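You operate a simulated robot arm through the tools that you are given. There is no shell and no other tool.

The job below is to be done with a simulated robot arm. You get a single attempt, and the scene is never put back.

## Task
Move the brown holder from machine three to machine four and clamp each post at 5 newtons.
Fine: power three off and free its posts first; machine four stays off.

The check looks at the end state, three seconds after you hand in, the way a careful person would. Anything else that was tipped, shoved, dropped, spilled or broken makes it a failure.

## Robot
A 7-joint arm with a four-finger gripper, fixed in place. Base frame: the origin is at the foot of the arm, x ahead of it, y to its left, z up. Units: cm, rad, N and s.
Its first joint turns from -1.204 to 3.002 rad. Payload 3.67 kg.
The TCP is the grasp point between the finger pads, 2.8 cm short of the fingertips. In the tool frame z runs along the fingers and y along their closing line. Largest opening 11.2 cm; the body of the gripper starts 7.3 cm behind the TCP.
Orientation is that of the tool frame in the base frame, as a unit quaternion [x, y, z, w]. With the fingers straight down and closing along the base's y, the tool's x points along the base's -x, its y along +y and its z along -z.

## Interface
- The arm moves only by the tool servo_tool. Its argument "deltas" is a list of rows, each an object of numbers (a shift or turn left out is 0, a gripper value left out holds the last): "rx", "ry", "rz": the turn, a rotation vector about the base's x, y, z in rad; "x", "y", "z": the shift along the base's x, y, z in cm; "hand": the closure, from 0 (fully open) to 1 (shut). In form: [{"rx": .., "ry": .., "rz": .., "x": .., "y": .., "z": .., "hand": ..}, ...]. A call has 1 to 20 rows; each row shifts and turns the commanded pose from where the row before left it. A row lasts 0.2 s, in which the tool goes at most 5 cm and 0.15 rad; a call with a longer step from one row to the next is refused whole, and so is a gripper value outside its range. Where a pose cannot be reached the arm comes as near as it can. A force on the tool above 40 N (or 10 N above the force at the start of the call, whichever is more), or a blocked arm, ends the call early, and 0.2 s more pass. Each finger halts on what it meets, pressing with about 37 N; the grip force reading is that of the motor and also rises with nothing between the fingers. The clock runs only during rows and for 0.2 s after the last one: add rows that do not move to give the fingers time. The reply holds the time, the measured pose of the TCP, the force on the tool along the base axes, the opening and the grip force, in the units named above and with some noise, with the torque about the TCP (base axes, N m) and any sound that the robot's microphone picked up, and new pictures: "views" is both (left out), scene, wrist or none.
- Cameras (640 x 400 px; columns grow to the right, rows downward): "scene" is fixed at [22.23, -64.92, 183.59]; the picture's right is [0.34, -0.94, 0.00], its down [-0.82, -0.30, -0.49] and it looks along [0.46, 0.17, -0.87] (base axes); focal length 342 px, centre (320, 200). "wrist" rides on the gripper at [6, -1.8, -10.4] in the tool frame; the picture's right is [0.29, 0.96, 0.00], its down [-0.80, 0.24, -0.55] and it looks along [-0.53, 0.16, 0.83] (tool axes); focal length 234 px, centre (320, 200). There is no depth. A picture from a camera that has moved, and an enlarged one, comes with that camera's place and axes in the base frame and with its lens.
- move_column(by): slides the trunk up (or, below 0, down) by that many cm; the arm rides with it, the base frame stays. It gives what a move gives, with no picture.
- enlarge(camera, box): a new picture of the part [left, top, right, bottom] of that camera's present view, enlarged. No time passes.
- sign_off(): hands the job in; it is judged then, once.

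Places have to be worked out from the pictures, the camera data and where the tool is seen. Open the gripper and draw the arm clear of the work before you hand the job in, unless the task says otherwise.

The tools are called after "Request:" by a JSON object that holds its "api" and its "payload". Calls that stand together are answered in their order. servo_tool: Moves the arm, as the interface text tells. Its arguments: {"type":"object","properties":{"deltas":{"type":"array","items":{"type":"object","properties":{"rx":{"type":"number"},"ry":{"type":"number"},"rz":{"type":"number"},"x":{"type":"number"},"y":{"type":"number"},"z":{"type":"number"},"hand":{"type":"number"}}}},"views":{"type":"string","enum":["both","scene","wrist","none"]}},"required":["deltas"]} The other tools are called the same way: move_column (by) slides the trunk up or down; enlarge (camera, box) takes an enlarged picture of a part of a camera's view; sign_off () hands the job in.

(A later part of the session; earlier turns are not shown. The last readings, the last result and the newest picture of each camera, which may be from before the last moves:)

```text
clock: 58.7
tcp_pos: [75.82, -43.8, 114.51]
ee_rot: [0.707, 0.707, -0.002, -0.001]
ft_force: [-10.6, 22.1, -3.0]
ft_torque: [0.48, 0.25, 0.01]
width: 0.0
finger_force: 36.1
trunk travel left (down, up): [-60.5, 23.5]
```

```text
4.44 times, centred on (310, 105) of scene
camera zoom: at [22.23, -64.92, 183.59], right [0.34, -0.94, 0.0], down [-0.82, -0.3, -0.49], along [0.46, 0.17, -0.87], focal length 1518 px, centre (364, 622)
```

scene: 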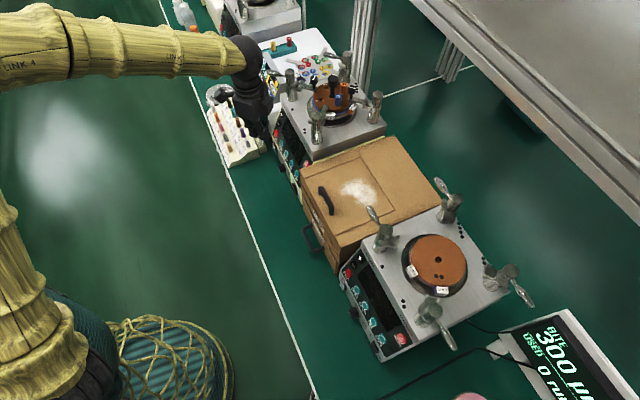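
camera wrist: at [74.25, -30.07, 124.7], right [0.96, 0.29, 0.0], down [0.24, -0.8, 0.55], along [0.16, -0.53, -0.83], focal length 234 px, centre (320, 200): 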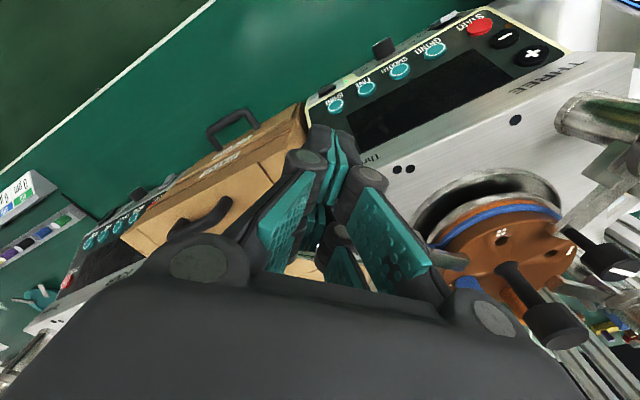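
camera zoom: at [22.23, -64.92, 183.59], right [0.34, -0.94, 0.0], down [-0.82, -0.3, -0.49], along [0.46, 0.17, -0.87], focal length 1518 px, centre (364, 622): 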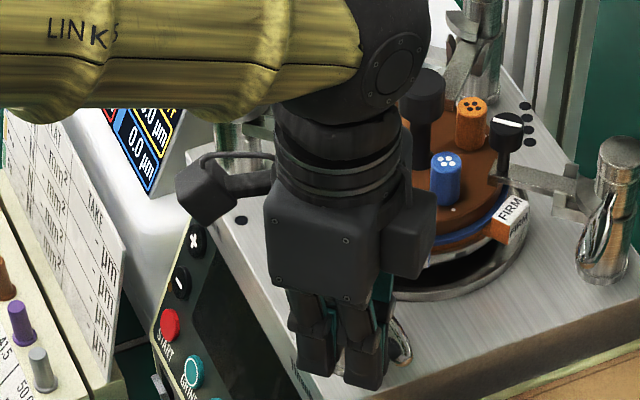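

The stop is right where predicted: free is along −u and the swing is 45°. I'll release pressure, retreat, lift, and move toward P1, checking clearance to the gauge display next to it.

Request:
{"api": "servo_tool", "payload": {"deltas": [{"y": 1.5}, {"y": 3}, {"y": 3, "z": 3}, {"x": 1, "y": 2, "z": 4}, {"x": 3, "y": 2.5, "z": 2}, {"x": 3.5, "y": 2.5}, {"x": 3, "y": 1.5}, {}], "views": "both"}}

Request:
{"api": "enlarge", "payload": {"camera": "scene", "box": [250, 40, 370, 150]}}

Request:
{"api": "enlarge", "payload": {"camera": "wrist", "box": [300, 40, 640, 260]}}

```text
clock: 60.5
tcp_pos: [86.51, -28.2, 123.4]
ee_rot: [0.708, 0.706, -0.001, 0.0]
ft_force: [-1.0, 0.7, -0.2]
ft_torque: [0.01, -0.03, 0.06]
width: 0.0
finger_force: 35.8
trunk travel left (down, up): [-60.5, 23.5]
camera wrist: at [84.65, -22.21, 133.85], right [0.96, 0.29, 0.0], down [0.24, -0.8, 0.55], along [0.16, -0.53, -0.83], focal length 234 px, centre (320, 200)
```

scene: 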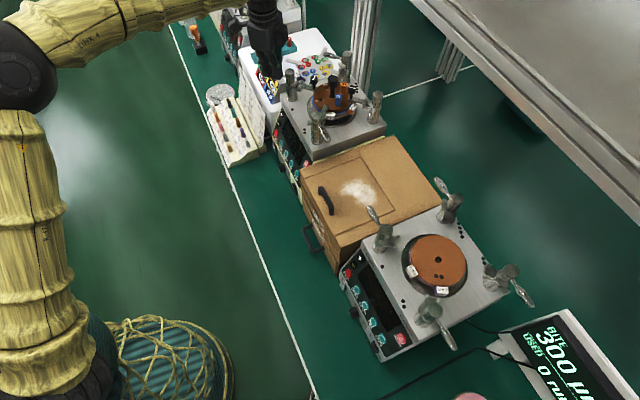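
wrist: 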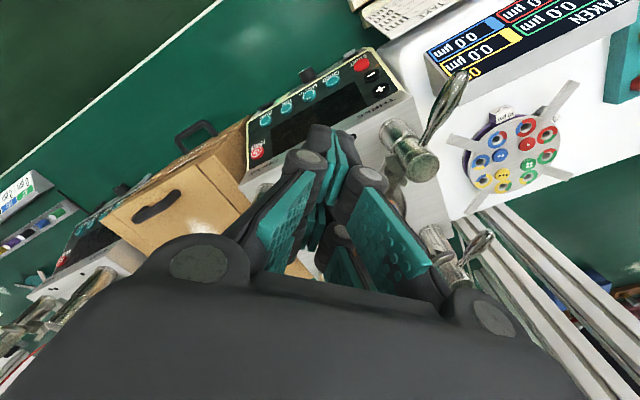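

```text
3.64 times, centred on (310, 95) of scene
camera zoom: at [22.23, -64.92, 183.59], right [0.34, -0.94, 0.0], down [-0.82, -0.3, -0.49], along [0.46, 0.17, -0.87], focal length 1242 px, centre (356, 582)
```

zoom: 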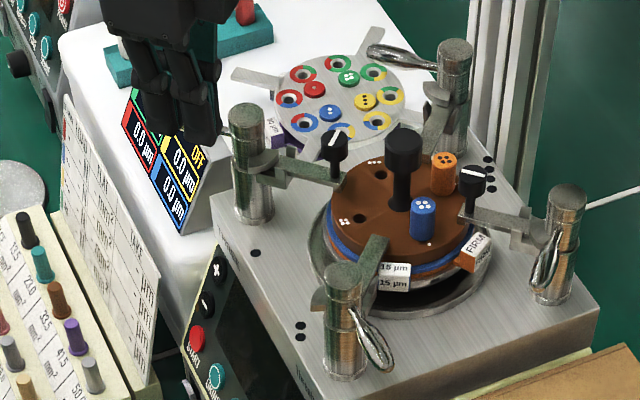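

```text
1.82 times, centred on (470, 150) of wrist
camera zoom: at [84.65, -22.21, 133.85], right [0.96, 0.29, 0.0], down [0.24, -0.8, 0.55], along [0.16, -0.53, -0.83], focal length 426 px, centre (47, 291)
```

zoom: 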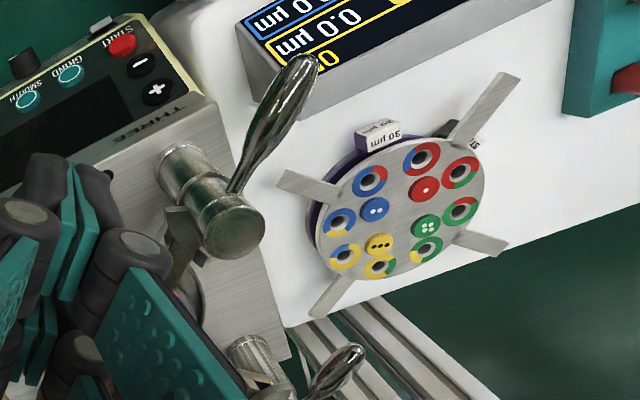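

P2 is free now, and the gauge display near P1 tops out at z≈100, well under my fingertip height. I'll move to the −x side of P1's lever, descend, and push toward +x.

Request:
{"api": "servo_tool", "payload": {"deltas": [{"x": 2, "y": 3}, {"x": 2.5, "y": 3}, {"z": -3}, {"z": -3}, {"z": -3}, {"x": 0.8}, {"x": 0.8}, {}], "views": "none"}}

```text
clock: 62.3
tcp_pos: [92.69, -22.08, 114.31]
ee_rot: [0.707, 0.707, 0.0, 0.0]
ft_force: [1.1, -0.3, 1.0]
ft_torque: [0.01, -0.04, -0.03]
width: 0.0
finger_force: 36.1
trunk travel left (down, up): [-60.5, 23.5]
```

Request:
{"api": "servo_tool", "payload": {"deltas": [{"x": 0.5}, {"x": 0.5}, {"x": 0.5}, {"x": 0.5}, {"x": 0.5}, {"x": 0.5}, {"x": 0.5}, {"x": 0.4}, {"x": 0.4}, {}], "views": "scene"}}

Request:
{"api": "enlarge", "payload": {"camera": "scene", "box": [250, 40, 370, 150]}}

```text
clock: 64.5
tcp_pos: [96.95, -22.05, 114.49]
ee_rot: [0.708, 0.707, 0.0, -0.001]
ft_force: [-0.1, 0.6, 0.1]
ft_torque: [-0.03, 0.02, 0.03]
width: 0.01
finger_force: 35.4
trunk travel left (down, up): [-60.5, 23.5]
```

scene: 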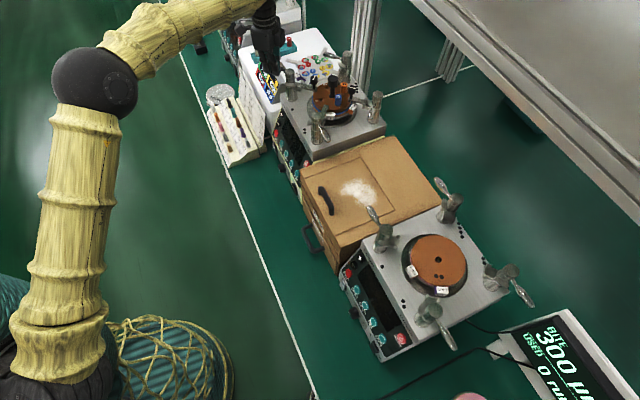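

```text
3.64 times, centred on (310, 95) of scene
camera zoom: at [22.23, -64.92, 183.59], right [0.34, -0.94, 0.0], down [-0.82, -0.3, -0.49], along [0.46, 0.17, -0.87], focal length 1242 px, centre (356, 582)
```

zoom: 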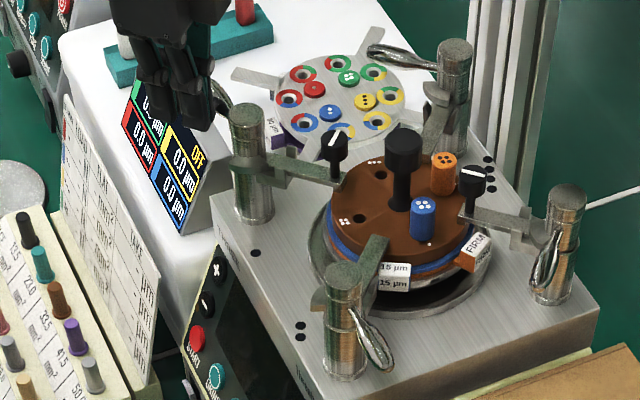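

The lever on P1 is turning. I'll continue in small steps to the stop, expected near x≈97.9.

Request:
{"api": "servo_tool", "payload": {"deltas": [{"x": 0.3}, {"x": 0.3}, {"x": 0.2}, {}], "views": "none"}}

Request:
{"api": "servo_tool", "payload": {"deltas": [{"x": 0.2}, {"x": 0.2}, {}], "views": "none"}}

```text
clock: 65.5
tcp_pos: [97.7, -22.15, 114.41]
ee_rot: [0.707, 0.707, 0.0, -0.001]
ft_force: [-16.6, 6.2, -7.7]
ft_torque: [0.29, 0.38, -0.36]
width: 0.0
finger_force: 36.2
trunk travel left (down, up): [-60.5, 23.5]
```

```text
clock: 66.1
tcp_pos: [97.84, -21.89, 114.49]
ee_rot: [0.707, 0.707, -0.001, -0.002]
ft_force: [-17.6, 7.1, 2.5]
ft_torque: [0.07, 0.33, -0.39]
width: 0.0
finger_force: 36.1
trunk travel left (down, up): [-60.5, 23.5]
stopped in row 3: the force on the tool passed its limit at 40 N (the readings are from after the stop); the commanded pose is now the measured one
```

P1 has reached its free stop. I'll retreat, lift, move to the +y side of P3's lever, and descend there.

Request:
{"api": "servo_tool", "payload": {"deltas": [{"x": -1}, {"x": -3}, {"z": 4}, {"z": 4.5}, {"x": -1, "y": -4.5}, {"x": -1, "y": -4.7}, {"x": -1, "y": -4.7}, {"x": -1, "y": -4.7}, {"y": -4.7}, {"y": -4.3}, {}], "views": "both"}}

Request:
{"api": "enlarge", "payload": {"camera": "scene", "box": [250, 40, 390, 150]}}

```text
clock: 68.5
tcp_pos: [90.08, -49.34, 122.85]
ee_rot: [0.707, 0.707, -0.002, -0.002]
ft_force: [0.7, 0.7, 0.2]
ft_torque: [-0.06, -0.01, 0.02]
width: 0.0
finger_force: 36.0
trunk travel left (down, up): [-60.5, 23.5]
camera wrist: at [88.36, -43.44, 133.24], right [0.96, 0.29, 0.0], down [0.24, -0.8, 0.55], along [0.16, -0.53, -0.83], focal length 234 px, centre (320, 200)
```

scene: 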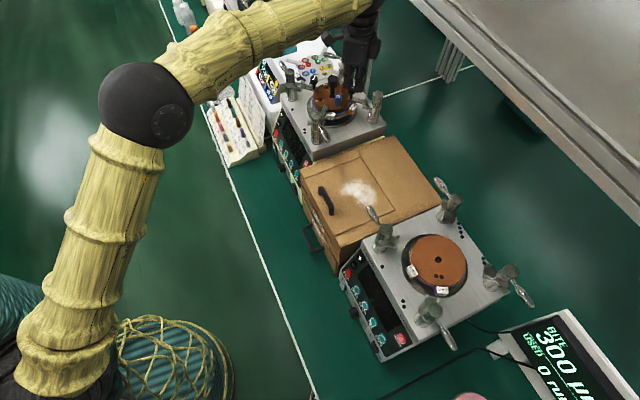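
wrist: 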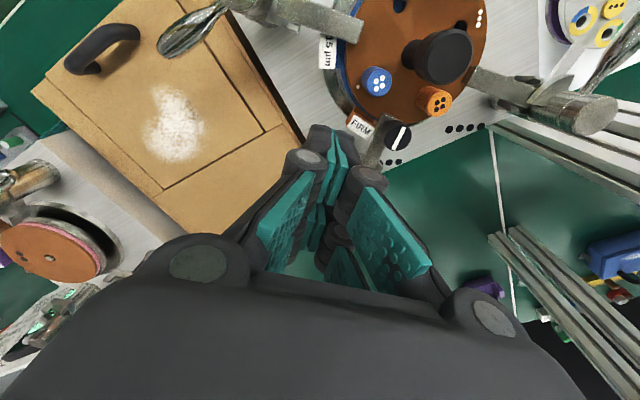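

```text
3.64 times, centred on (320, 95) of scene
camera zoom: at [22.23, -64.92, 183.59], right [0.34, -0.94, 0.0], down [-0.82, -0.3, -0.49], along [0.46, 0.17, -0.87], focal length 1242 px, centre (320, 582)
```

zoom: 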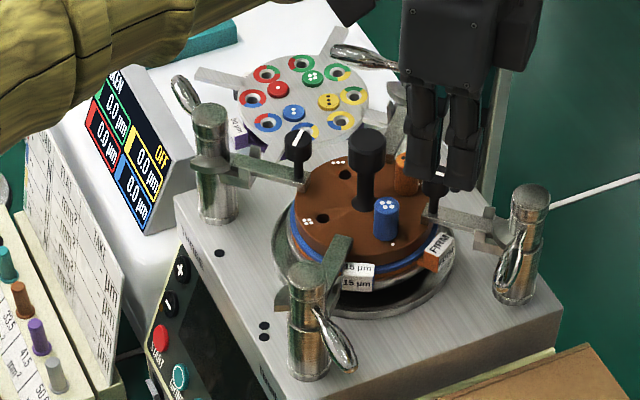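

P1 and P2 are both free. I'll descend beside P3's lever and push it toward −y.

Request:
{"api": "servo_tool", "payload": {"deltas": [{"x": -0.7, "z": -3}, {"z": -3}, {"z": -2.4}, {"y": -0.6}, {"y": -0.6}, {"y": -0.6}, {"y": -0.6}, {"y": -0.6}, {"y": -0.6}, {"y": -0.6}, {"y": -0.6}, {"y": -0.6}, {"y": -0.6}, {}], "views": "scene"}}

Request:
{"api": "enlarge", "payload": {"camera": "scene", "box": [290, 50, 430, 160]}}

```text
clock: 71.5
tcp_pos: [89.31, -55.66, 114.23]
ee_rot: [0.707, 0.707, -0.001, -0.002]
ft_force: [-0.1, -0.2, 0.1]
ft_torque: [-0.01, -0.03, 0.02]
width: 0.01
finger_force: 35.7
trunk travel left (down, up): [-60.5, 23.5]
```

scene: 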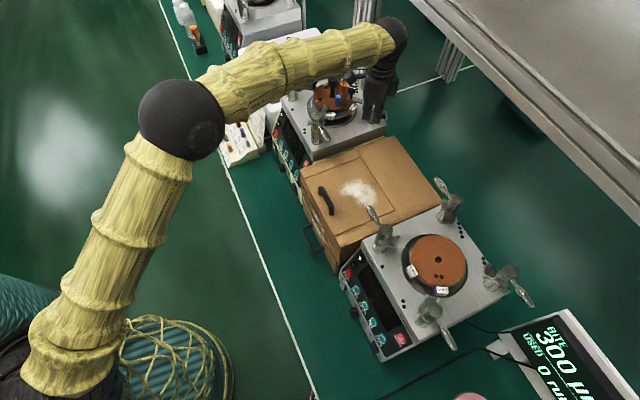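

```text
3.64 times, centred on (360, 105) of scene
camera zoom: at [22.23, -64.92, 183.59], right [0.34, -0.94, 0.0], down [-0.82, -0.3, -0.49], along [0.46, 0.17, -0.87], focal length 1242 px, centre (174, 546)
```

zoom: 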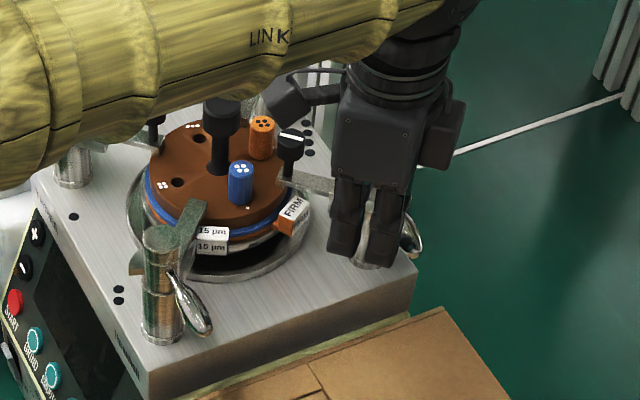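

Request:
{"api": "servo_tool", "payload": {"deltas": [{"y": -0.4}, {"y": -0.4}, {"y": -0.3}, {}], "views": "none"}}

Request:
{"api": "servo_tool", "payload": {"deltas": [{"y": -0.2}, {"y": -0.2}, {}], "views": "none"}}

```text
clock: 72.5
tcp_pos: [89.4, -56.78, 114.35]
ee_rot: [0.707, 0.707, -0.001, -0.002]
ft_force: [0.3, -0.4, -0.2]
ft_torque: [0.01, 0.03, -0.01]
width: 0.0
finger_force: 35.6
trunk travel left (down, up): [-60.5, 23.5]
```

```text
clock: 73.3
tcp_pos: [89.44, -57.06, 114.44]
ee_rot: [0.708, 0.707, -0.001, -0.002]
ft_force: [-0.5, 0.8, 0.2]
ft_torque: [0.04, 0.02, 0.01]
width: 0.0
finger_force: 35.6
trunk travel left (down, up): [-60.5, 23.5]
```

Still no stop on P3. I'll continue in 0.2 cm steps.

Request:
{"api": "servo_tool", "payload": {"deltas": [{"y": -0.2}, {"y": -0.2}, {}], "views": "none"}}

Request:
{"api": "servo_tool", "payload": {"deltas": [{"y": -0.2}, {"y": -0.2}, {}], "views": "scene"}}

Request:
{"api": "enlarge", "payload": {"camera": "scene", "box": [290, 50, 430, 160]}}

```text
clock: 74.1
tcp_pos: [89.29, -57.42, 114.4]
ee_rot: [0.707, 0.707, -0.002, -0.002]
ft_force: [-6.5, 15.3, -3.3]
ft_torque: [0.34, 0.21, 0.0]
width: 0.0
finger_force: 35.4
trunk travel left (down, up): [-60.5, 23.5]
```

```text
clock: 74.9
tcp_pos: [89.02, -58.11, 114.51]
ee_rot: [0.708, 0.706, -0.002, -0.002]
ft_force: [-13.8, -6.9, 3.9]
ft_torque: [-0.23, 0.2, -0.33]
width: 0.0
finger_force: 35.5
trunk travel left (down, up): [-60.5, 23.5]
```

scene: 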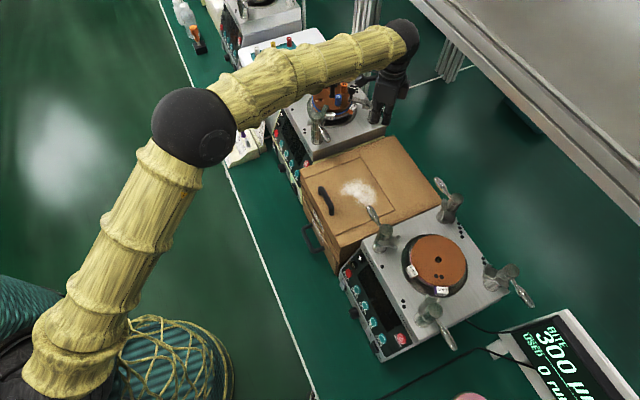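

```text
3.64 times, centred on (360, 105) of scene
camera zoom: at [22.23, -64.92, 183.59], right [0.34, -0.94, 0.0], down [-0.82, -0.3, -0.49], along [0.46, 0.17, -0.87], focal length 1242 px, centre (174, 546)
```

zoom: 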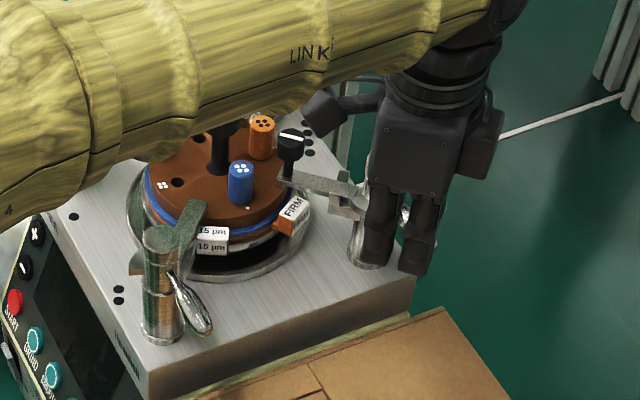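

The force direction changed, so the finger may be slipping along the lever's end. I'll back off toward −x and +y and look.

Request:
{"api": "servo_tool", "payload": {"deltas": [{"x": -1}, {"x": -2}, {"x": -2, "y": 2}, {"y": 4}, {"z": 4}, {"z": 4}, {}], "views": "both"}}

Request:
{"api": "enlarge", "payload": {"camera": "scene", "box": [290, 50, 430, 160]}}

```text
clock: 76.5
tcp_pos: [84.4, -52.11, 122.35]
ee_rot: [0.708, 0.706, -0.001, -0.003]
ft_force: [-0.5, -0.7, -1.0]
ft_torque: [-0.02, -0.02, 0.03]
width: 0.03
finger_force: 35.3
trunk travel left (down, up): [-60.5, 23.5]
camera wrist: at [82.68, -46.24, 132.78], right [0.96, 0.29, 0.0], down [0.24, -0.8, 0.55], along [0.15, -0.53, -0.83], focal length 234 px, centre (320, 200)
```

scene: 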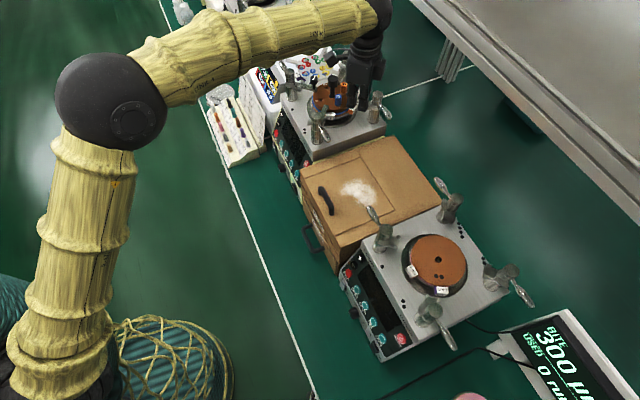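
wrist: 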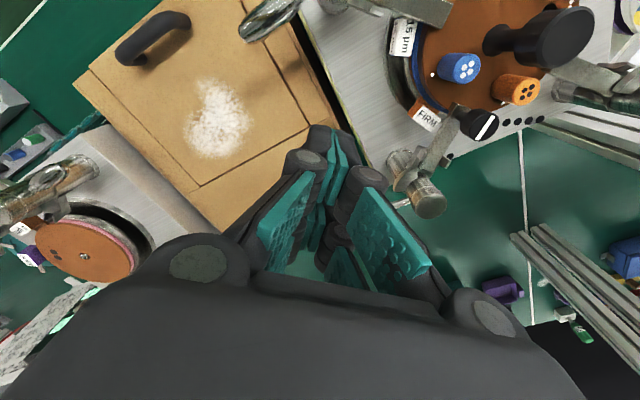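

```text
3.64 times, centred on (360, 105) of scene
camera zoom: at [22.23, -64.92, 183.59], right [0.34, -0.94, 0.0], down [-0.82, -0.3, -0.49], along [0.46, 0.17, -0.87], focal length 1242 px, centre (174, 546)
```

zoom: 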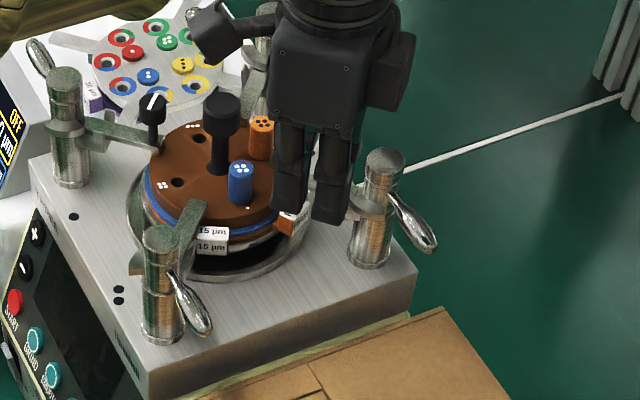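

P3 is free. Next is P4 at the far corner. I'll travel high over the machine and check the reach at (111, -36) before descending.

Request:
{"api": "servo_tool", "payload": {"deltas": [{"x": 3.3, "y": 2.7, "z": 0.5}, {"x": 3.3, "y": 2.7, "z": 0.5}, {"x": 3.3, "y": 2.7}, {"x": 3.3, "y": 2.7}, {"x": 3.3, "y": 2.7}, {"x": 3.3, "y": 2.7}, {"x": 2}, {"x": 2}, {"x": 2.5}, {}], "views": "both"}}

```text
clock: 78.7
tcp_pos: [102.1, -35.0, 122.43]
ee_rot: [0.707, 0.707, -0.001, -0.003]
ft_force: [0.6, -1.6, 0.1]
ft_torque: [0.01, 0.0, -0.02]
width: 0.0
finger_force: 35.5
out of reach, approached as far as the arm can: row 6, 7, 8, 9
trunk travel left (down, up): [-60.5, 23.5]
camera wrist: at [100.38, -28.99, 132.97], right [0.96, 0.29, 0.0], down [0.24, -0.8, 0.55], along [0.15, -0.53, -0.83], focal length 234 px, centre (320, 200)
```

scene: 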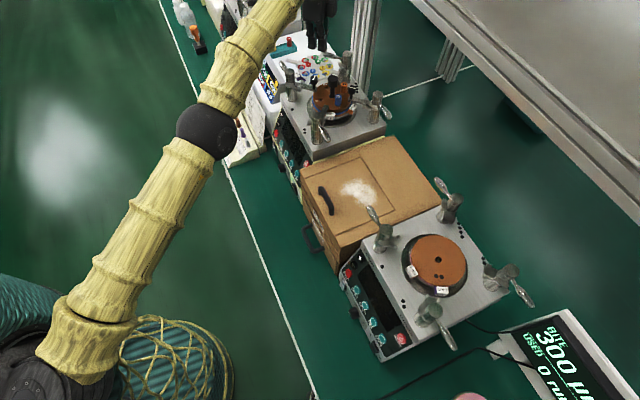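
wrist: 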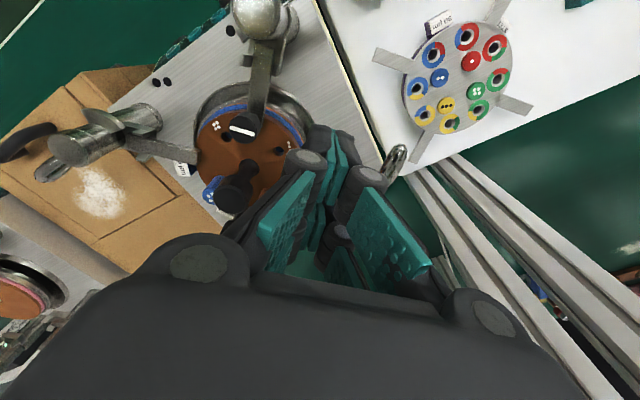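

Reach is limited to r≈108 with this trunk height, and the arm seems to slope upward from the shoulder. Raising the trunk while keeping the tool low should extend it. I'll retract slightly, raise the trunk 20, and retest.

Request:
{"api": "servo_tool", "payload": {"deltas": [{"x": -2}, {"x": -2}, {}], "views": "none"}}

Request:
{"api": "move_column", "payload": {"by": 18}}

Request:
{"api": "servo_tool", "payload": {"deltas": [{"z": -4}, {"z": -4}, {"z": -4}, {"z": -4}, {"z": -2}, {}], "views": "none"}}

Request:
{"api": "servo_tool", "payload": {"deltas": [{"x": 2}, {"x": 2}, {"x": 2}, {"x": 2}, {}], "views": "scene"}}

```text
clock: 79.5
tcp_pos: [98.04, -34.97, 122.43]
ee_rot: [0.707, 0.707, -0.001, -0.001]
ft_force: [0.3, 0.0, 0.1]
ft_torque: [-0.02, -0.02, 0.0]
width: 0.0
finger_force: 36.1
trunk travel left (down, up): [-60.5, 23.5]
```

```text
clock: 81.5
tcp_pos: [98.05, -35.01, 140.35]
ee_rot: [0.707, 0.707, -0.001, -0.002]
ft_force: [-0.9, 0.1, -0.6]
ft_torque: [0.03, 0.0, 0.0]
width: 0.02
finger_force: 35.8
trunk travel left (down, up): [-78.5, 5.5]
```

```text
clock: 82.9
tcp_pos: [98.16, -34.89, 122.29]
ee_rot: [0.707, 0.707, -0.002, -0.002]
ft_force: [-0.7, -0.6, 0.4]
ft_torque: [-0.01, 0.05, 0.0]
width: 0.0
finger_force: 35.5
trunk travel left (down, up): [-78.5, 5.5]
```

```text
clock: 84.1
tcp_pos: [105.5, -34.91, 122.63]
ee_rot: [0.707, 0.707, -0.002, -0.001]
ft_force: [0.4, -0.9, -0.1]
ft_torque: [-0.02, -0.06, 0.02]
width: 0.0
finger_force: 36.4
out of reach, approached as far as the arm can: row 4
trunk travel left (down, up): [-78.5, 5.5]
```

scene: 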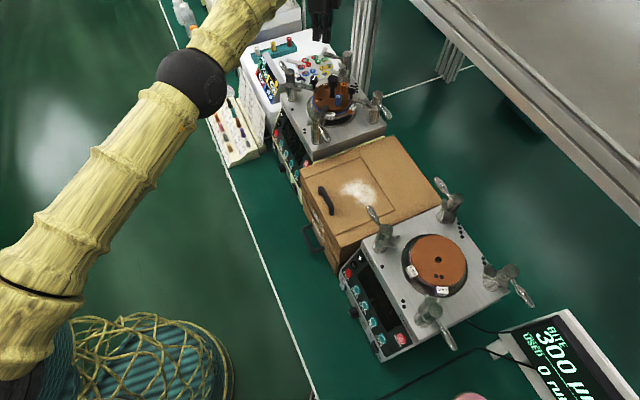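

Raising the trunk helped to r≈111, and the model gives a maximum of about 111.6 with a vertical tool. For P4 I need about 116, so I'll tilt the fingers outward about 0.35 rad.

Request:
{"api": "servo_tool", "payload": {"deltas": [{"x": -1.5, "y": -0.6, "rx": -0.036, "ry": -0.111}, {"x": -1, "y": -0.7, "rx": -0.036, "ry": -0.111}, {"rx": -0.036, "ry": -0.111}, {}, {"x": 1}, {"x": 1}, {}], "views": "both"}}

Request:
{"api": "enlarge", "payload": {"camera": "scene", "box": [280, 20, 400, 130]}}

Request:
{"api": "enlarge", "payload": {"camera": "wrist", "box": [180, 60, 480, 260]}}

```text
clock: 85.7
tcp_pos: [105.11, -36.15, 122.24]
ee_rot: [0.697, 0.697, 0.079, 0.153]
ft_force: [0.9, -0.9, 0.9]
ft_torque: [0.01, 0.03, 0.0]
width: 0.01
finger_force: 35.7
trunk travel left (down, up): [-78.5, 5.5]
camera wrist: at [100.17, -29.22, 130.9], right [0.91, 0.3, 0.28], down [0.03, -0.73, 0.68], along [0.41, -0.61, -0.68], focal length 234 px, centre (320, 200)
```

scene: 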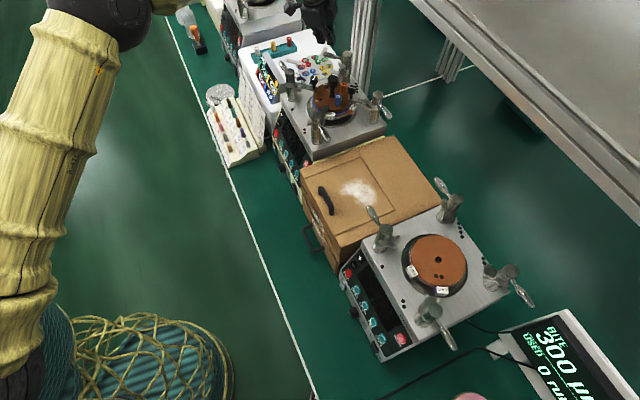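
wrist: 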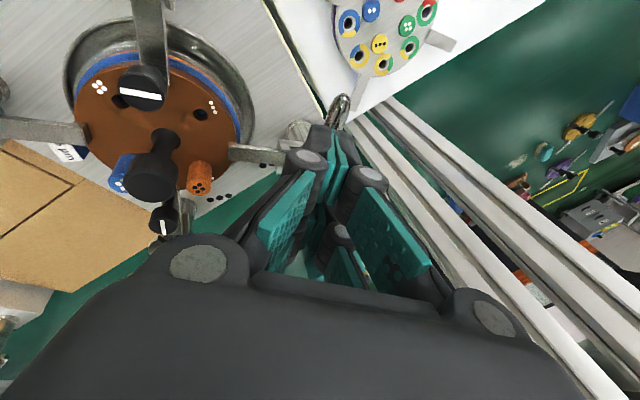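

```text
3.64 times, centred on (340, 75) of scene
camera zoom: at [22.23, -64.92, 183.59], right [0.34, -0.94, 0.0], down [-0.82, -0.3, -0.49], along [0.46, 0.17, -0.87], focal length 1242 px, centre (247, 654)
```

zoom: 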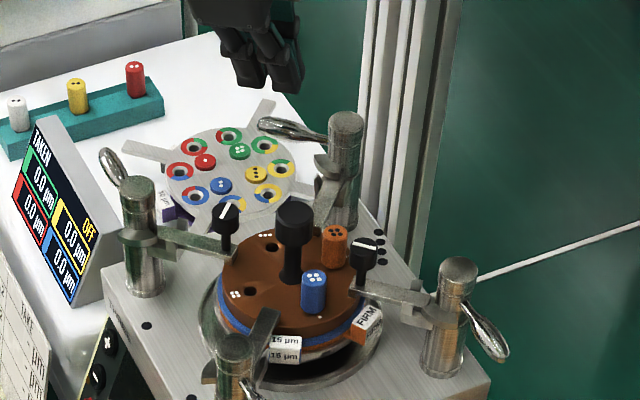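

```text
2.00 times, centred on (330, 160) of wrist
camera zoom: at [100.17, -29.22, 130.9], right [0.91, 0.3, 0.28], down [0.03, -0.73, 0.68], along [0.41, -0.61, -0.68], focal length 468 px, centre (300, 280)
```

zoom: 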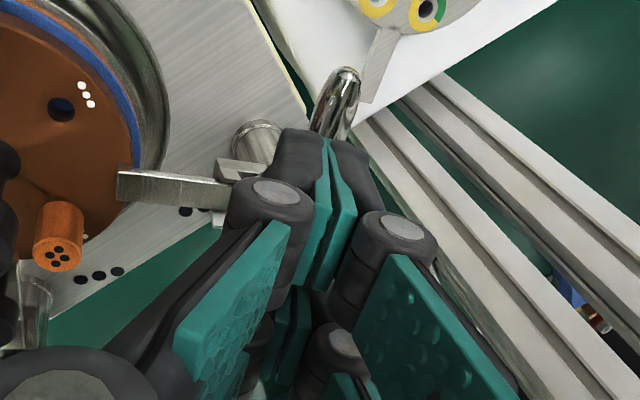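

P4's lever is clearly visible, tip at about (109.3, -34). My tilted finger is on its −x side with about 2 cm clearance. I'll descend to z≈114.

Request:
{"api": "servo_tool", "payload": {"deltas": [{"z": -3}, {"z": -3}, {"z": -2.1}, {}], "views": "wrist"}}

Request:
{"api": "enlarge", "payload": {"camera": "wrist", "box": [180, 60, 480, 260]}}

```text
clock: 86.7
tcp_pos: [105.15, -36.15, 114.18]
ee_rot: [0.697, 0.697, 0.078, 0.153]
ft_force: [-0.3, 0.0, 0.1]
ft_torque: [-0.01, 0.0, -0.04]
width: 0.03
finger_force: 35.6
trunk travel left (down, up): [-78.5, 5.5]
camera wrist: at [100.22, -29.17, 122.86], right [0.91, 0.3, 0.28], down [0.03, -0.73, 0.68], along [0.41, -0.61, -0.68], focal length 234 px, centre (320, 200)
```

wrist: 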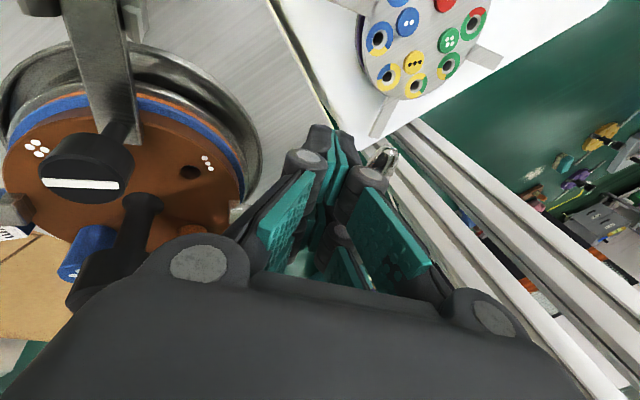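

```text
2.00 times, centred on (330, 160) of wrist
camera zoom: at [100.22, -29.17, 122.86], right [0.91, 0.3, 0.28], down [0.03, -0.73, 0.68], along [0.41, -0.61, -0.68], focal length 468 px, centre (300, 280)
```

zoom: 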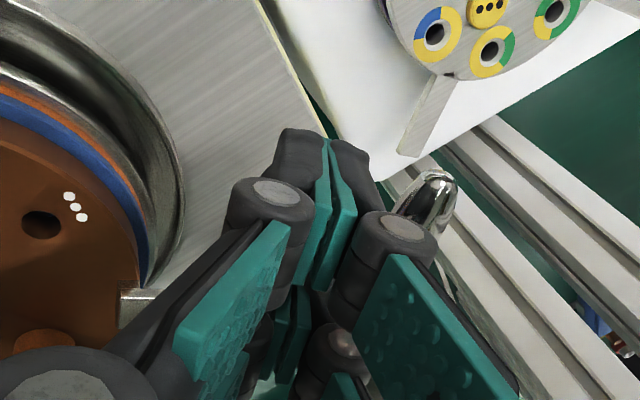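

The lever is now on the +x side of the fingers. I'll push +x in small steps.

Request:
{"api": "servo_tool", "payload": {"deltas": [{"x": 0.5}, {"x": 0.5}, {"x": 0.5}, {"x": 0.4}, {"x": 0.4}, {"x": 0.4}, {"x": 0.4}, {"x": 0.4}, {"x": 0.4}, {}], "views": "wrist"}}

Request:
{"api": "enlarge", "payload": {"camera": "scene", "box": [280, 20, 400, 130]}}

```text
clock: 88.9
tcp_pos: [109.09, -36.18, 114.33]
ee_rot: [0.696, 0.697, 0.079, 0.154]
ft_force: [0.6, 0.0, -0.1]
ft_torque: [0.0, 0.01, -0.02]
width: 0.0
finger_force: 35.0
trunk travel left (down, up): [-78.5, 5.5]
camera wrist: at [104.19, -29.27, 122.95], right [0.91, 0.3, 0.28], down [0.03, -0.73, 0.68], along [0.41, -0.61, -0.68], focal length 234 px, centre (320, 200)
```

wrist: 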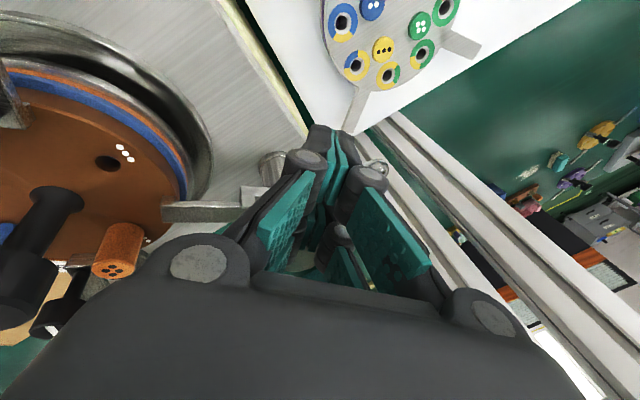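

```text
3.64 times, centred on (340, 75) of scene
camera zoom: at [22.23, -64.92, 183.59], right [0.34, -0.94, 0.0], down [-0.82, -0.3, -0.49], along [0.46, 0.17, -0.87], focal length 1242 px, centre (247, 654)
```

zoom: 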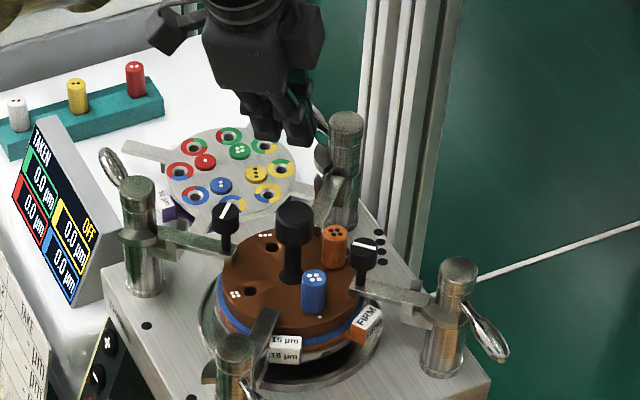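

P4's lever is turning. I'll continue in 0.2–0.3 cm steps to the stop.

Request:
{"api": "servo_tool", "payload": {"deltas": [{"x": 0.3}, {"x": 0.3}, {"x": 0.2}, {}], "views": "none"}}

Request:
{"api": "servo_tool", "payload": {"deltas": [{"x": 0.2}, {"x": 0.2}, {}], "views": "none"}}

```text
clock: 89.9
tcp_pos: [109.94, -36.2, 114.2]
ee_rot: [0.697, 0.697, 0.077, 0.153]
ft_force: [-0.2, 0.3, 0.0]
ft_torque: [0.02, -0.04, 0.03]
width: 0.01
finger_force: 36.2
trunk travel left (down, up): [-78.5, 5.5]
```

```text
clock: 90.7
tcp_pos: [110.18, -36.3, 114.32]
ee_rot: [0.697, 0.696, 0.078, 0.153]
ft_force: [-25.8, 2.3, -5.7]
ft_torque: [0.16, 0.46, -0.58]
width: 0.0
finger_force: 35.4
trunk travel left (down, up): [-78.5, 5.5]
```

P4 hit its stop. I'll retreat, lift, and verify all four levers.

Request:
{"api": "servo_tool", "payload": {"deltas": [{"x": -1}, {"x": -3}, {"z": 4}, {"z": 4.5}, {"x": -4, "z": 1}, {"x": -4}, {"x": -4}, {"x": -4}, {}], "views": "both"}}

Request:
{"api": "enlarge", "payload": {"camera": "scene", "box": [270, 40, 400, 150]}}

```text
clock: 92.7
tcp_pos: [90.41, -36.06, 123.57]
ee_rot: [0.697, 0.696, 0.078, 0.152]
ft_force: [0.3, 0.2, -0.2]
ft_torque: [0.01, 0.03, -0.03]
width: 0.01
finger_force: 35.6
trunk travel left (down, up): [-78.5, 5.5]
camera wrist: at [85.51, -29.18, 132.2], right [0.91, 0.3, 0.28], down [0.04, -0.73, 0.68], along [0.41, -0.61, -0.68], focal length 234 px, centre (320, 200)
```

scene: 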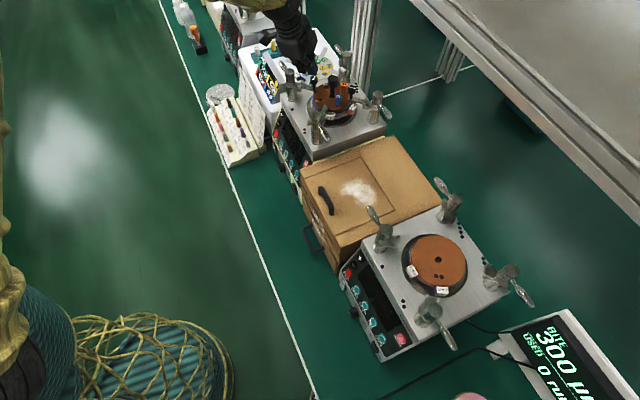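
wrist: 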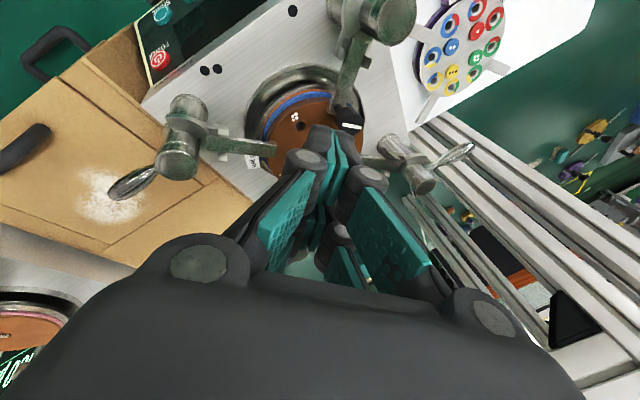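

```text
3.64 times, centred on (335, 95) of scene
camera zoom: at [22.23, -64.92, 183.59], right [0.34, -0.94, 0.0], down [-0.82, -0.3, -0.49], along [0.46, 0.17, -0.87], focal length 1242 px, centre (266, 582)
```

zoom: 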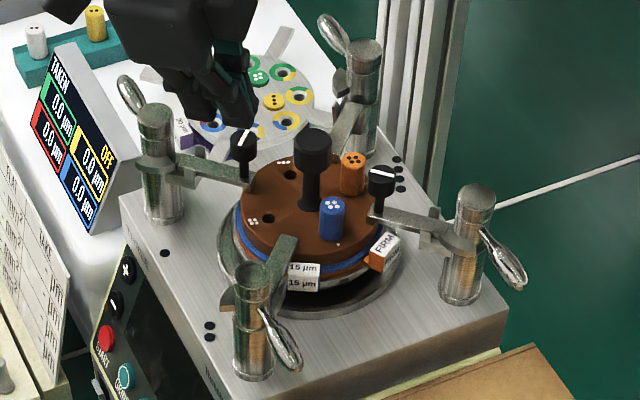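

All four levers on three are free. Triangulating again, the handle knob top is at about (96.3, -41.65, 115.2), and the blue and orange peg tops are at z≈112.8. I'll grip only the knob from above with the tips at z≈113. First I'll straighten the tool, half-open the hand, and hover.

Request:
{"api": "servo_tool", "payload": {"deltas": [{"rx": 0.036, "ry": 0.111, "z": 1}, {"rx": 0.036, "ry": 0.111, "z": 1}, {"rx": 0.036, "ry": 0.111}, {"x": 2, "y": -1.8, "hand": 0.5}, {"x": 2, "y": -1.8, "hand": 0.5}, {"x": 1.8, "y": -1.9, "hand": 0.5}, {}, {}], "views": "both"}}

Request:
{"api": "enlarge", "payload": {"camera": "wrist", "box": [200, 60, 440, 260]}}

Request:
{"api": "enlarge", "payload": {"camera": "scene", "box": [280, 30, 400, 140]}}

```text
clock: 94.5
tcp_pos: [96.09, -41.63, 125.47]
ee_rot: [0.707, 0.707, -0.001, -0.002]
ft_force: [-0.8, 0.3, -0.5]
ft_torque: [0.02, -0.01, 0.02]
width: 5.59
finger_force: 0.1
trunk travel left (down, up): [-78.5, 5.5]
camera wrist: at [94.41, -35.79, 136.01], right [0.96, 0.29, 0.0], down [0.24, -0.8, 0.55], along [0.16, -0.53, -0.83], focal length 234 px, centre (320, 200)
```

scene: 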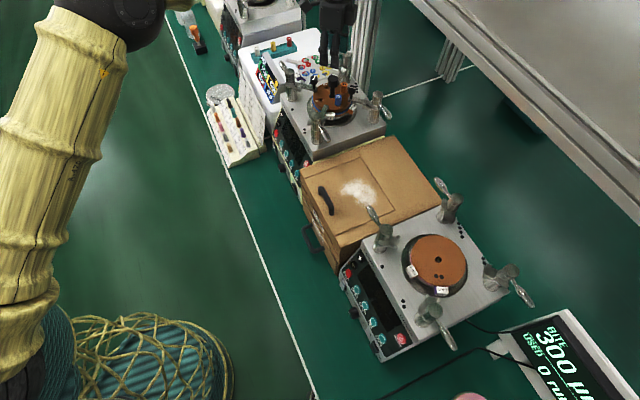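
wrist: 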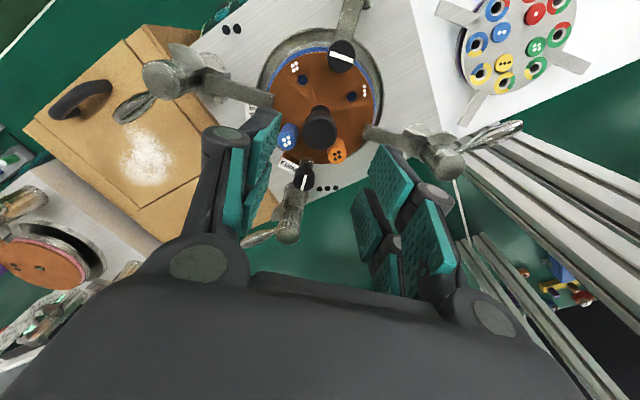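

```text
2.00 times, centred on (320, 160) of wrist
camera zoom: at [94.41, -35.79, 136.01], right [0.96, 0.29, 0.0], down [0.24, -0.8, 0.55], along [0.16, -0.53, -0.83], focal length 468 px, centre (320, 280)
```

zoom: 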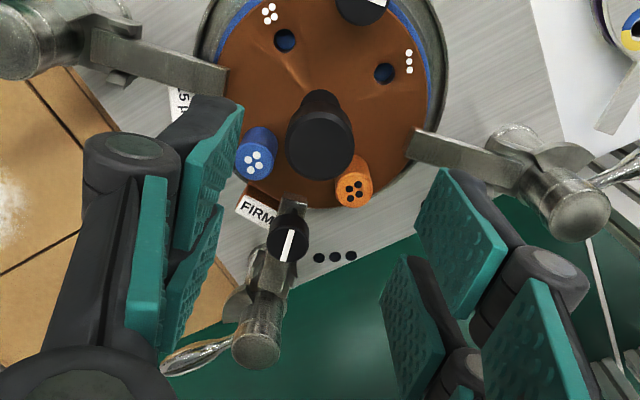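

```text
3.64 times, centred on (340, 85) of scene
camera zoom: at [22.23, -64.92, 183.59], right [0.34, -0.94, 0.0], down [-0.82, -0.3, -0.49], along [0.46, 0.17, -0.87], focal length 1242 px, centre (247, 618)
```

zoom: 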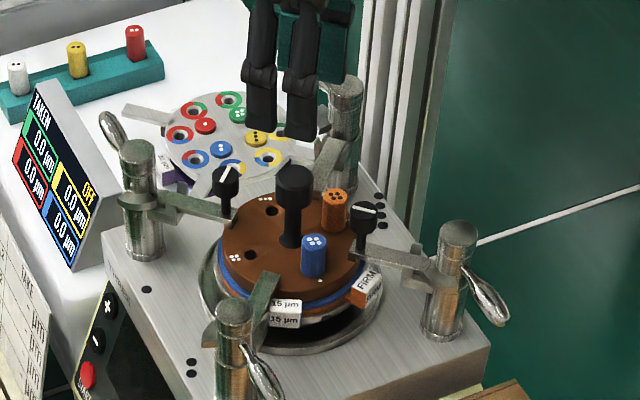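

The knob is nearly centred, about 0.4 cm farther in −y. I'll correct and descend to just above the knob's grip height, keeping the tips above the pegs.

Request:
{"api": "servo_tool", "payload": {"deltas": [{"x": 0.2, "y": -0.35}, {"z": -3}, {"z": -3}, {"z": -2}, {"z": -1}, {}], "views": "both"}}

Request:
{"api": "enlarge", "payload": {"camera": "wrist", "box": [200, 80, 440, 280]}}

Request:
{"api": "enlarge", "payload": {"camera": "scene", "box": [290, 50, 380, 130]}}

```text
clock: 95.9
tcp_pos: [96.45, -42.14, 116.67]
ee_rot: [0.707, 0.707, -0.001, -0.002]
ft_force: [-0.2, 0.3, 0.1]
ft_torque: [0.02, 0.03, -0.02]
width: 5.58
finger_force: 0.0
trunk travel left (down, up): [-78.5, 5.5]
camera wrist: at [94.68, -36.26, 127.25], right [0.96, 0.29, 0.0], down [0.24, -0.8, 0.55], along [0.16, -0.53, -0.83], focal length 234 px, centre (320, 200)
```

scene: 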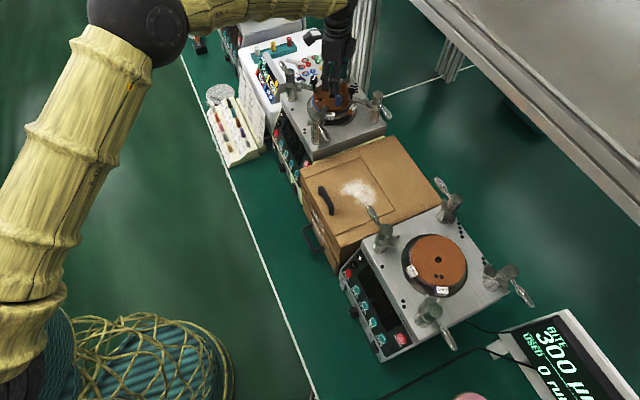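
wrist: 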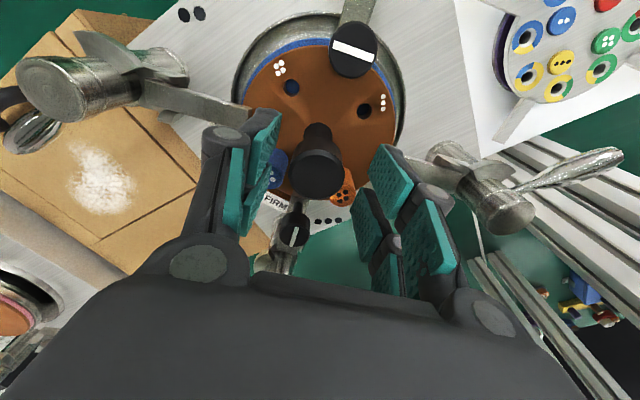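

```text
2.00 times, centred on (320, 180) of wrist
camera zoom: at [94.68, -36.26, 127.25], right [0.96, 0.29, 0.0], down [0.24, -0.8, 0.55], along [0.16, -0.53, -0.83], focal length 468 px, centre (320, 240)
```

zoom: 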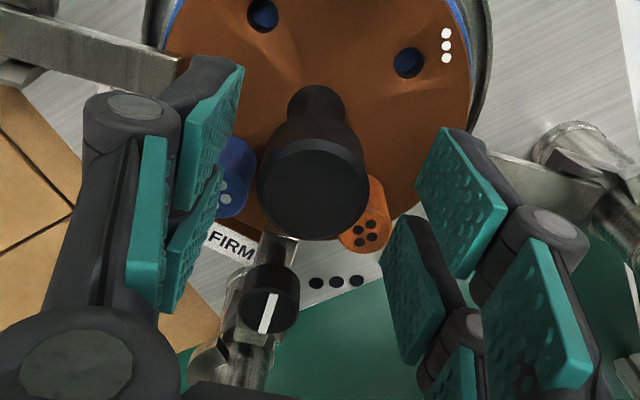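

```text
5.00 times, centred on (335, 90) of scene
camera zoom: at [22.23, -64.92, 183.59], right [0.34, -0.94, 0.0], down [-0.82, -0.3, -0.49], along [0.46, 0.17, -0.87], focal length 1708 px, centre (245, 750)
```

zoom: 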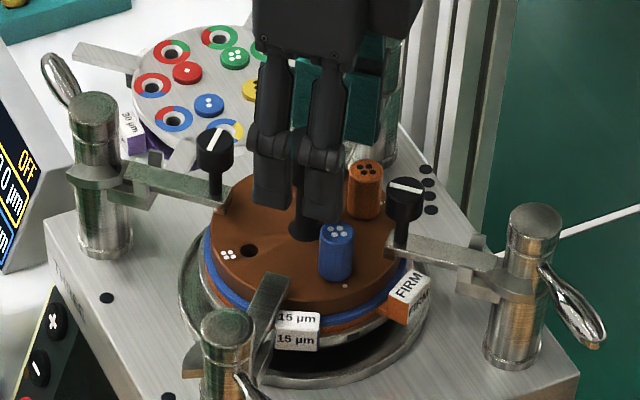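

The grip is well aligned with the knob (offset about 0.1 cm). I'll lower 0.45 cm and close.

Request:
{"api": "servo_tool", "payload": {"deltas": [{"z": -0.45}, {"hand": 1}, {"hand": 1}, {"hand": 1}, {"hand": 1}], "views": "both"}}

Request:
{"api": "enlarge", "payload": {"camera": "wrist", "box": [200, 80, 440, 280]}}

Request:
{"api": "enlarge", "payload": {"camera": "scene", "box": [290, 50, 380, 130]}}

```text
clock: 97.1
tcp_pos: [96.34, -42.13, 116.27]
ee_rot: [0.707, 0.707, 0.0, -0.003]
ft_force: [-13.3, 2.5, -1.4]
ft_torque: [0.16, 0.28, 0.14]
width: 2.81
finger_force: 37.5
trunk travel left (down, up): [-78.5, 5.5]
camera wrist: at [94.59, -36.24, 126.81], right [0.96, 0.29, -0.01], down [0.24, -0.8, 0.55], along [0.15, -0.53, -0.83], focal length 234 px, centre (320, 200)
```

scene: 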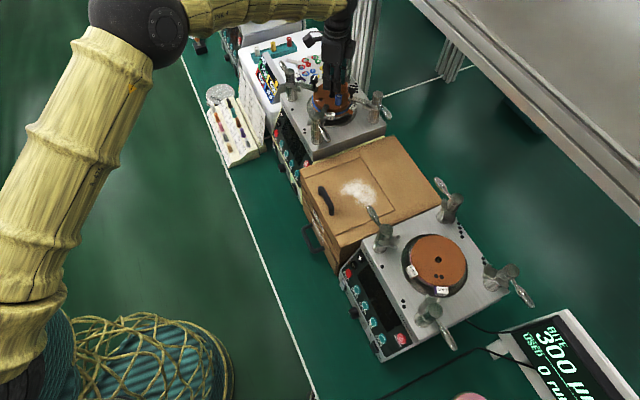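
wrist: 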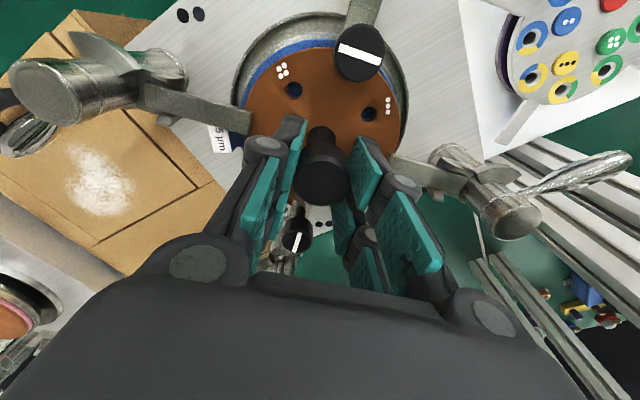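

```text
2.00 times, centred on (320, 180) of wrist
camera zoom: at [94.59, -36.24, 126.81], right [0.96, 0.29, -0.01], down [0.24, -0.8, 0.55], along [0.15, -0.53, -0.83], focal length 468 px, centre (320, 240)
```

zoom: 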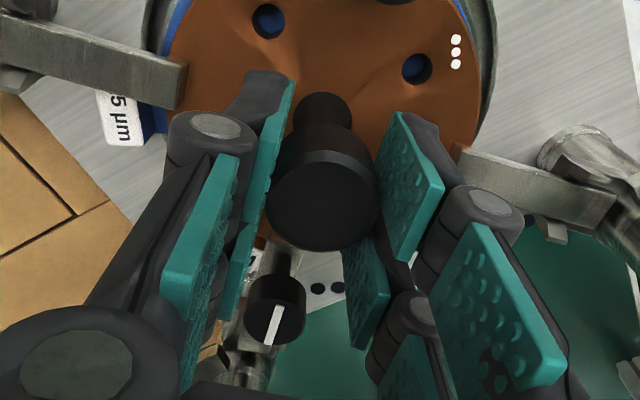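

```text
5.00 times, centred on (335, 90) of scene
camera zoom: at [22.23, -64.92, 183.59], right [0.34, -0.94, 0.0], down [-0.82, -0.3, -0.49], along [0.46, 0.17, -0.87], focal length 1708 px, centre (245, 750)
```

zoom: 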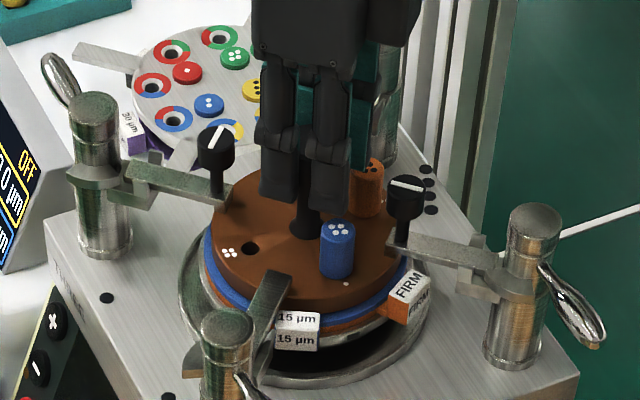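

It gripped the knob (2.8 cm) with a 13 N lateral load in x. I'll relax that by nudging −x before lifting.

Request:
{"api": "servo_tool", "payload": {"deltas": [{"x": -0.15}, {}], "views": "none"}}

```text
clock: 97.7
tcp_pos: [96.34, -42.21, 116.3]
ee_rot: [0.707, 0.707, -0.001, -0.001]
ft_force: [-3.8, -1.6, 0.7]
ft_torque: [-0.12, -0.07, 0.06]
width: 2.83
finger_force: 36.4
trunk travel left (down, up): [-78.5, 5.5]
```

The lateral load is mostly gone. I'll start lifting slowly and watch the force.

Request:
{"api": "servo_tool", "payload": {"deltas": [{"z": 0.3}, {"z": 0.3}, {}], "views": "none"}}

Request:
{"api": "servo_tool", "payload": {"deltas": [{"z": 0.4}, {"z": 0.5}, {}], "views": "both"}}

Request:
{"api": "enlarge", "payload": {"camera": "scene", "box": [280, 50, 390, 140]}}

```text
clock: 98.5
tcp_pos: [96.26, -41.93, 116.91]
ee_rot: [0.707, 0.707, -0.001, -0.002]
ft_force: [-0.1, -0.6, -3.7]
ft_torque: [0.02, 0.06, 0.09]
width: 2.86
finger_force: 36.5
trunk travel left (down, up): [-78.5, 5.5]
```

```text
clock: 99.3
tcp_pos: [96.22, -42.11, 117.68]
ee_rot: [0.707, 0.707, -0.002, -0.002]
ft_force: [0.2, 1.3, -4.8]
ft_torque: [0.02, -0.01, 0.0]
width: 2.82
finger_force: 37.3
trunk travel left (down, up): [-78.5, 5.5]
camera wrist: at [94.58, -36.18, 128.24], right [0.96, 0.29, 0.0], down [0.24, -0.8, 0.55], along [0.16, -0.53, -0.83], focal length 234 px, centre (320, 200)
```

scene: 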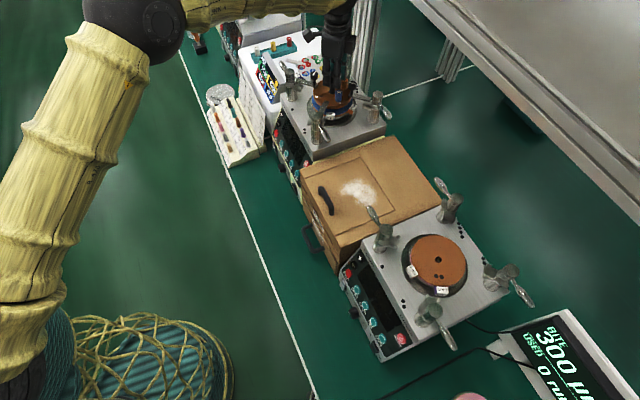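
wrist: 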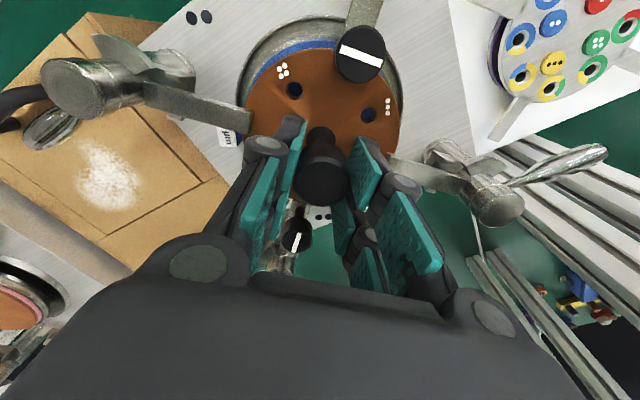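

```text
4.44 times, centred on (335, 95) of scene
camera zoom: at [22.23, -64.92, 183.59], right [0.34, -0.94, 0.0], down [-0.82, -0.3, -0.49], along [0.46, 0.17, -0.87], focal length 1518 px, centre (253, 667)
```

zoom: 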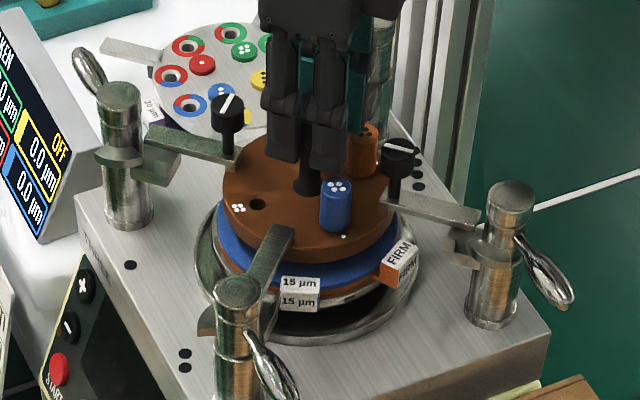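

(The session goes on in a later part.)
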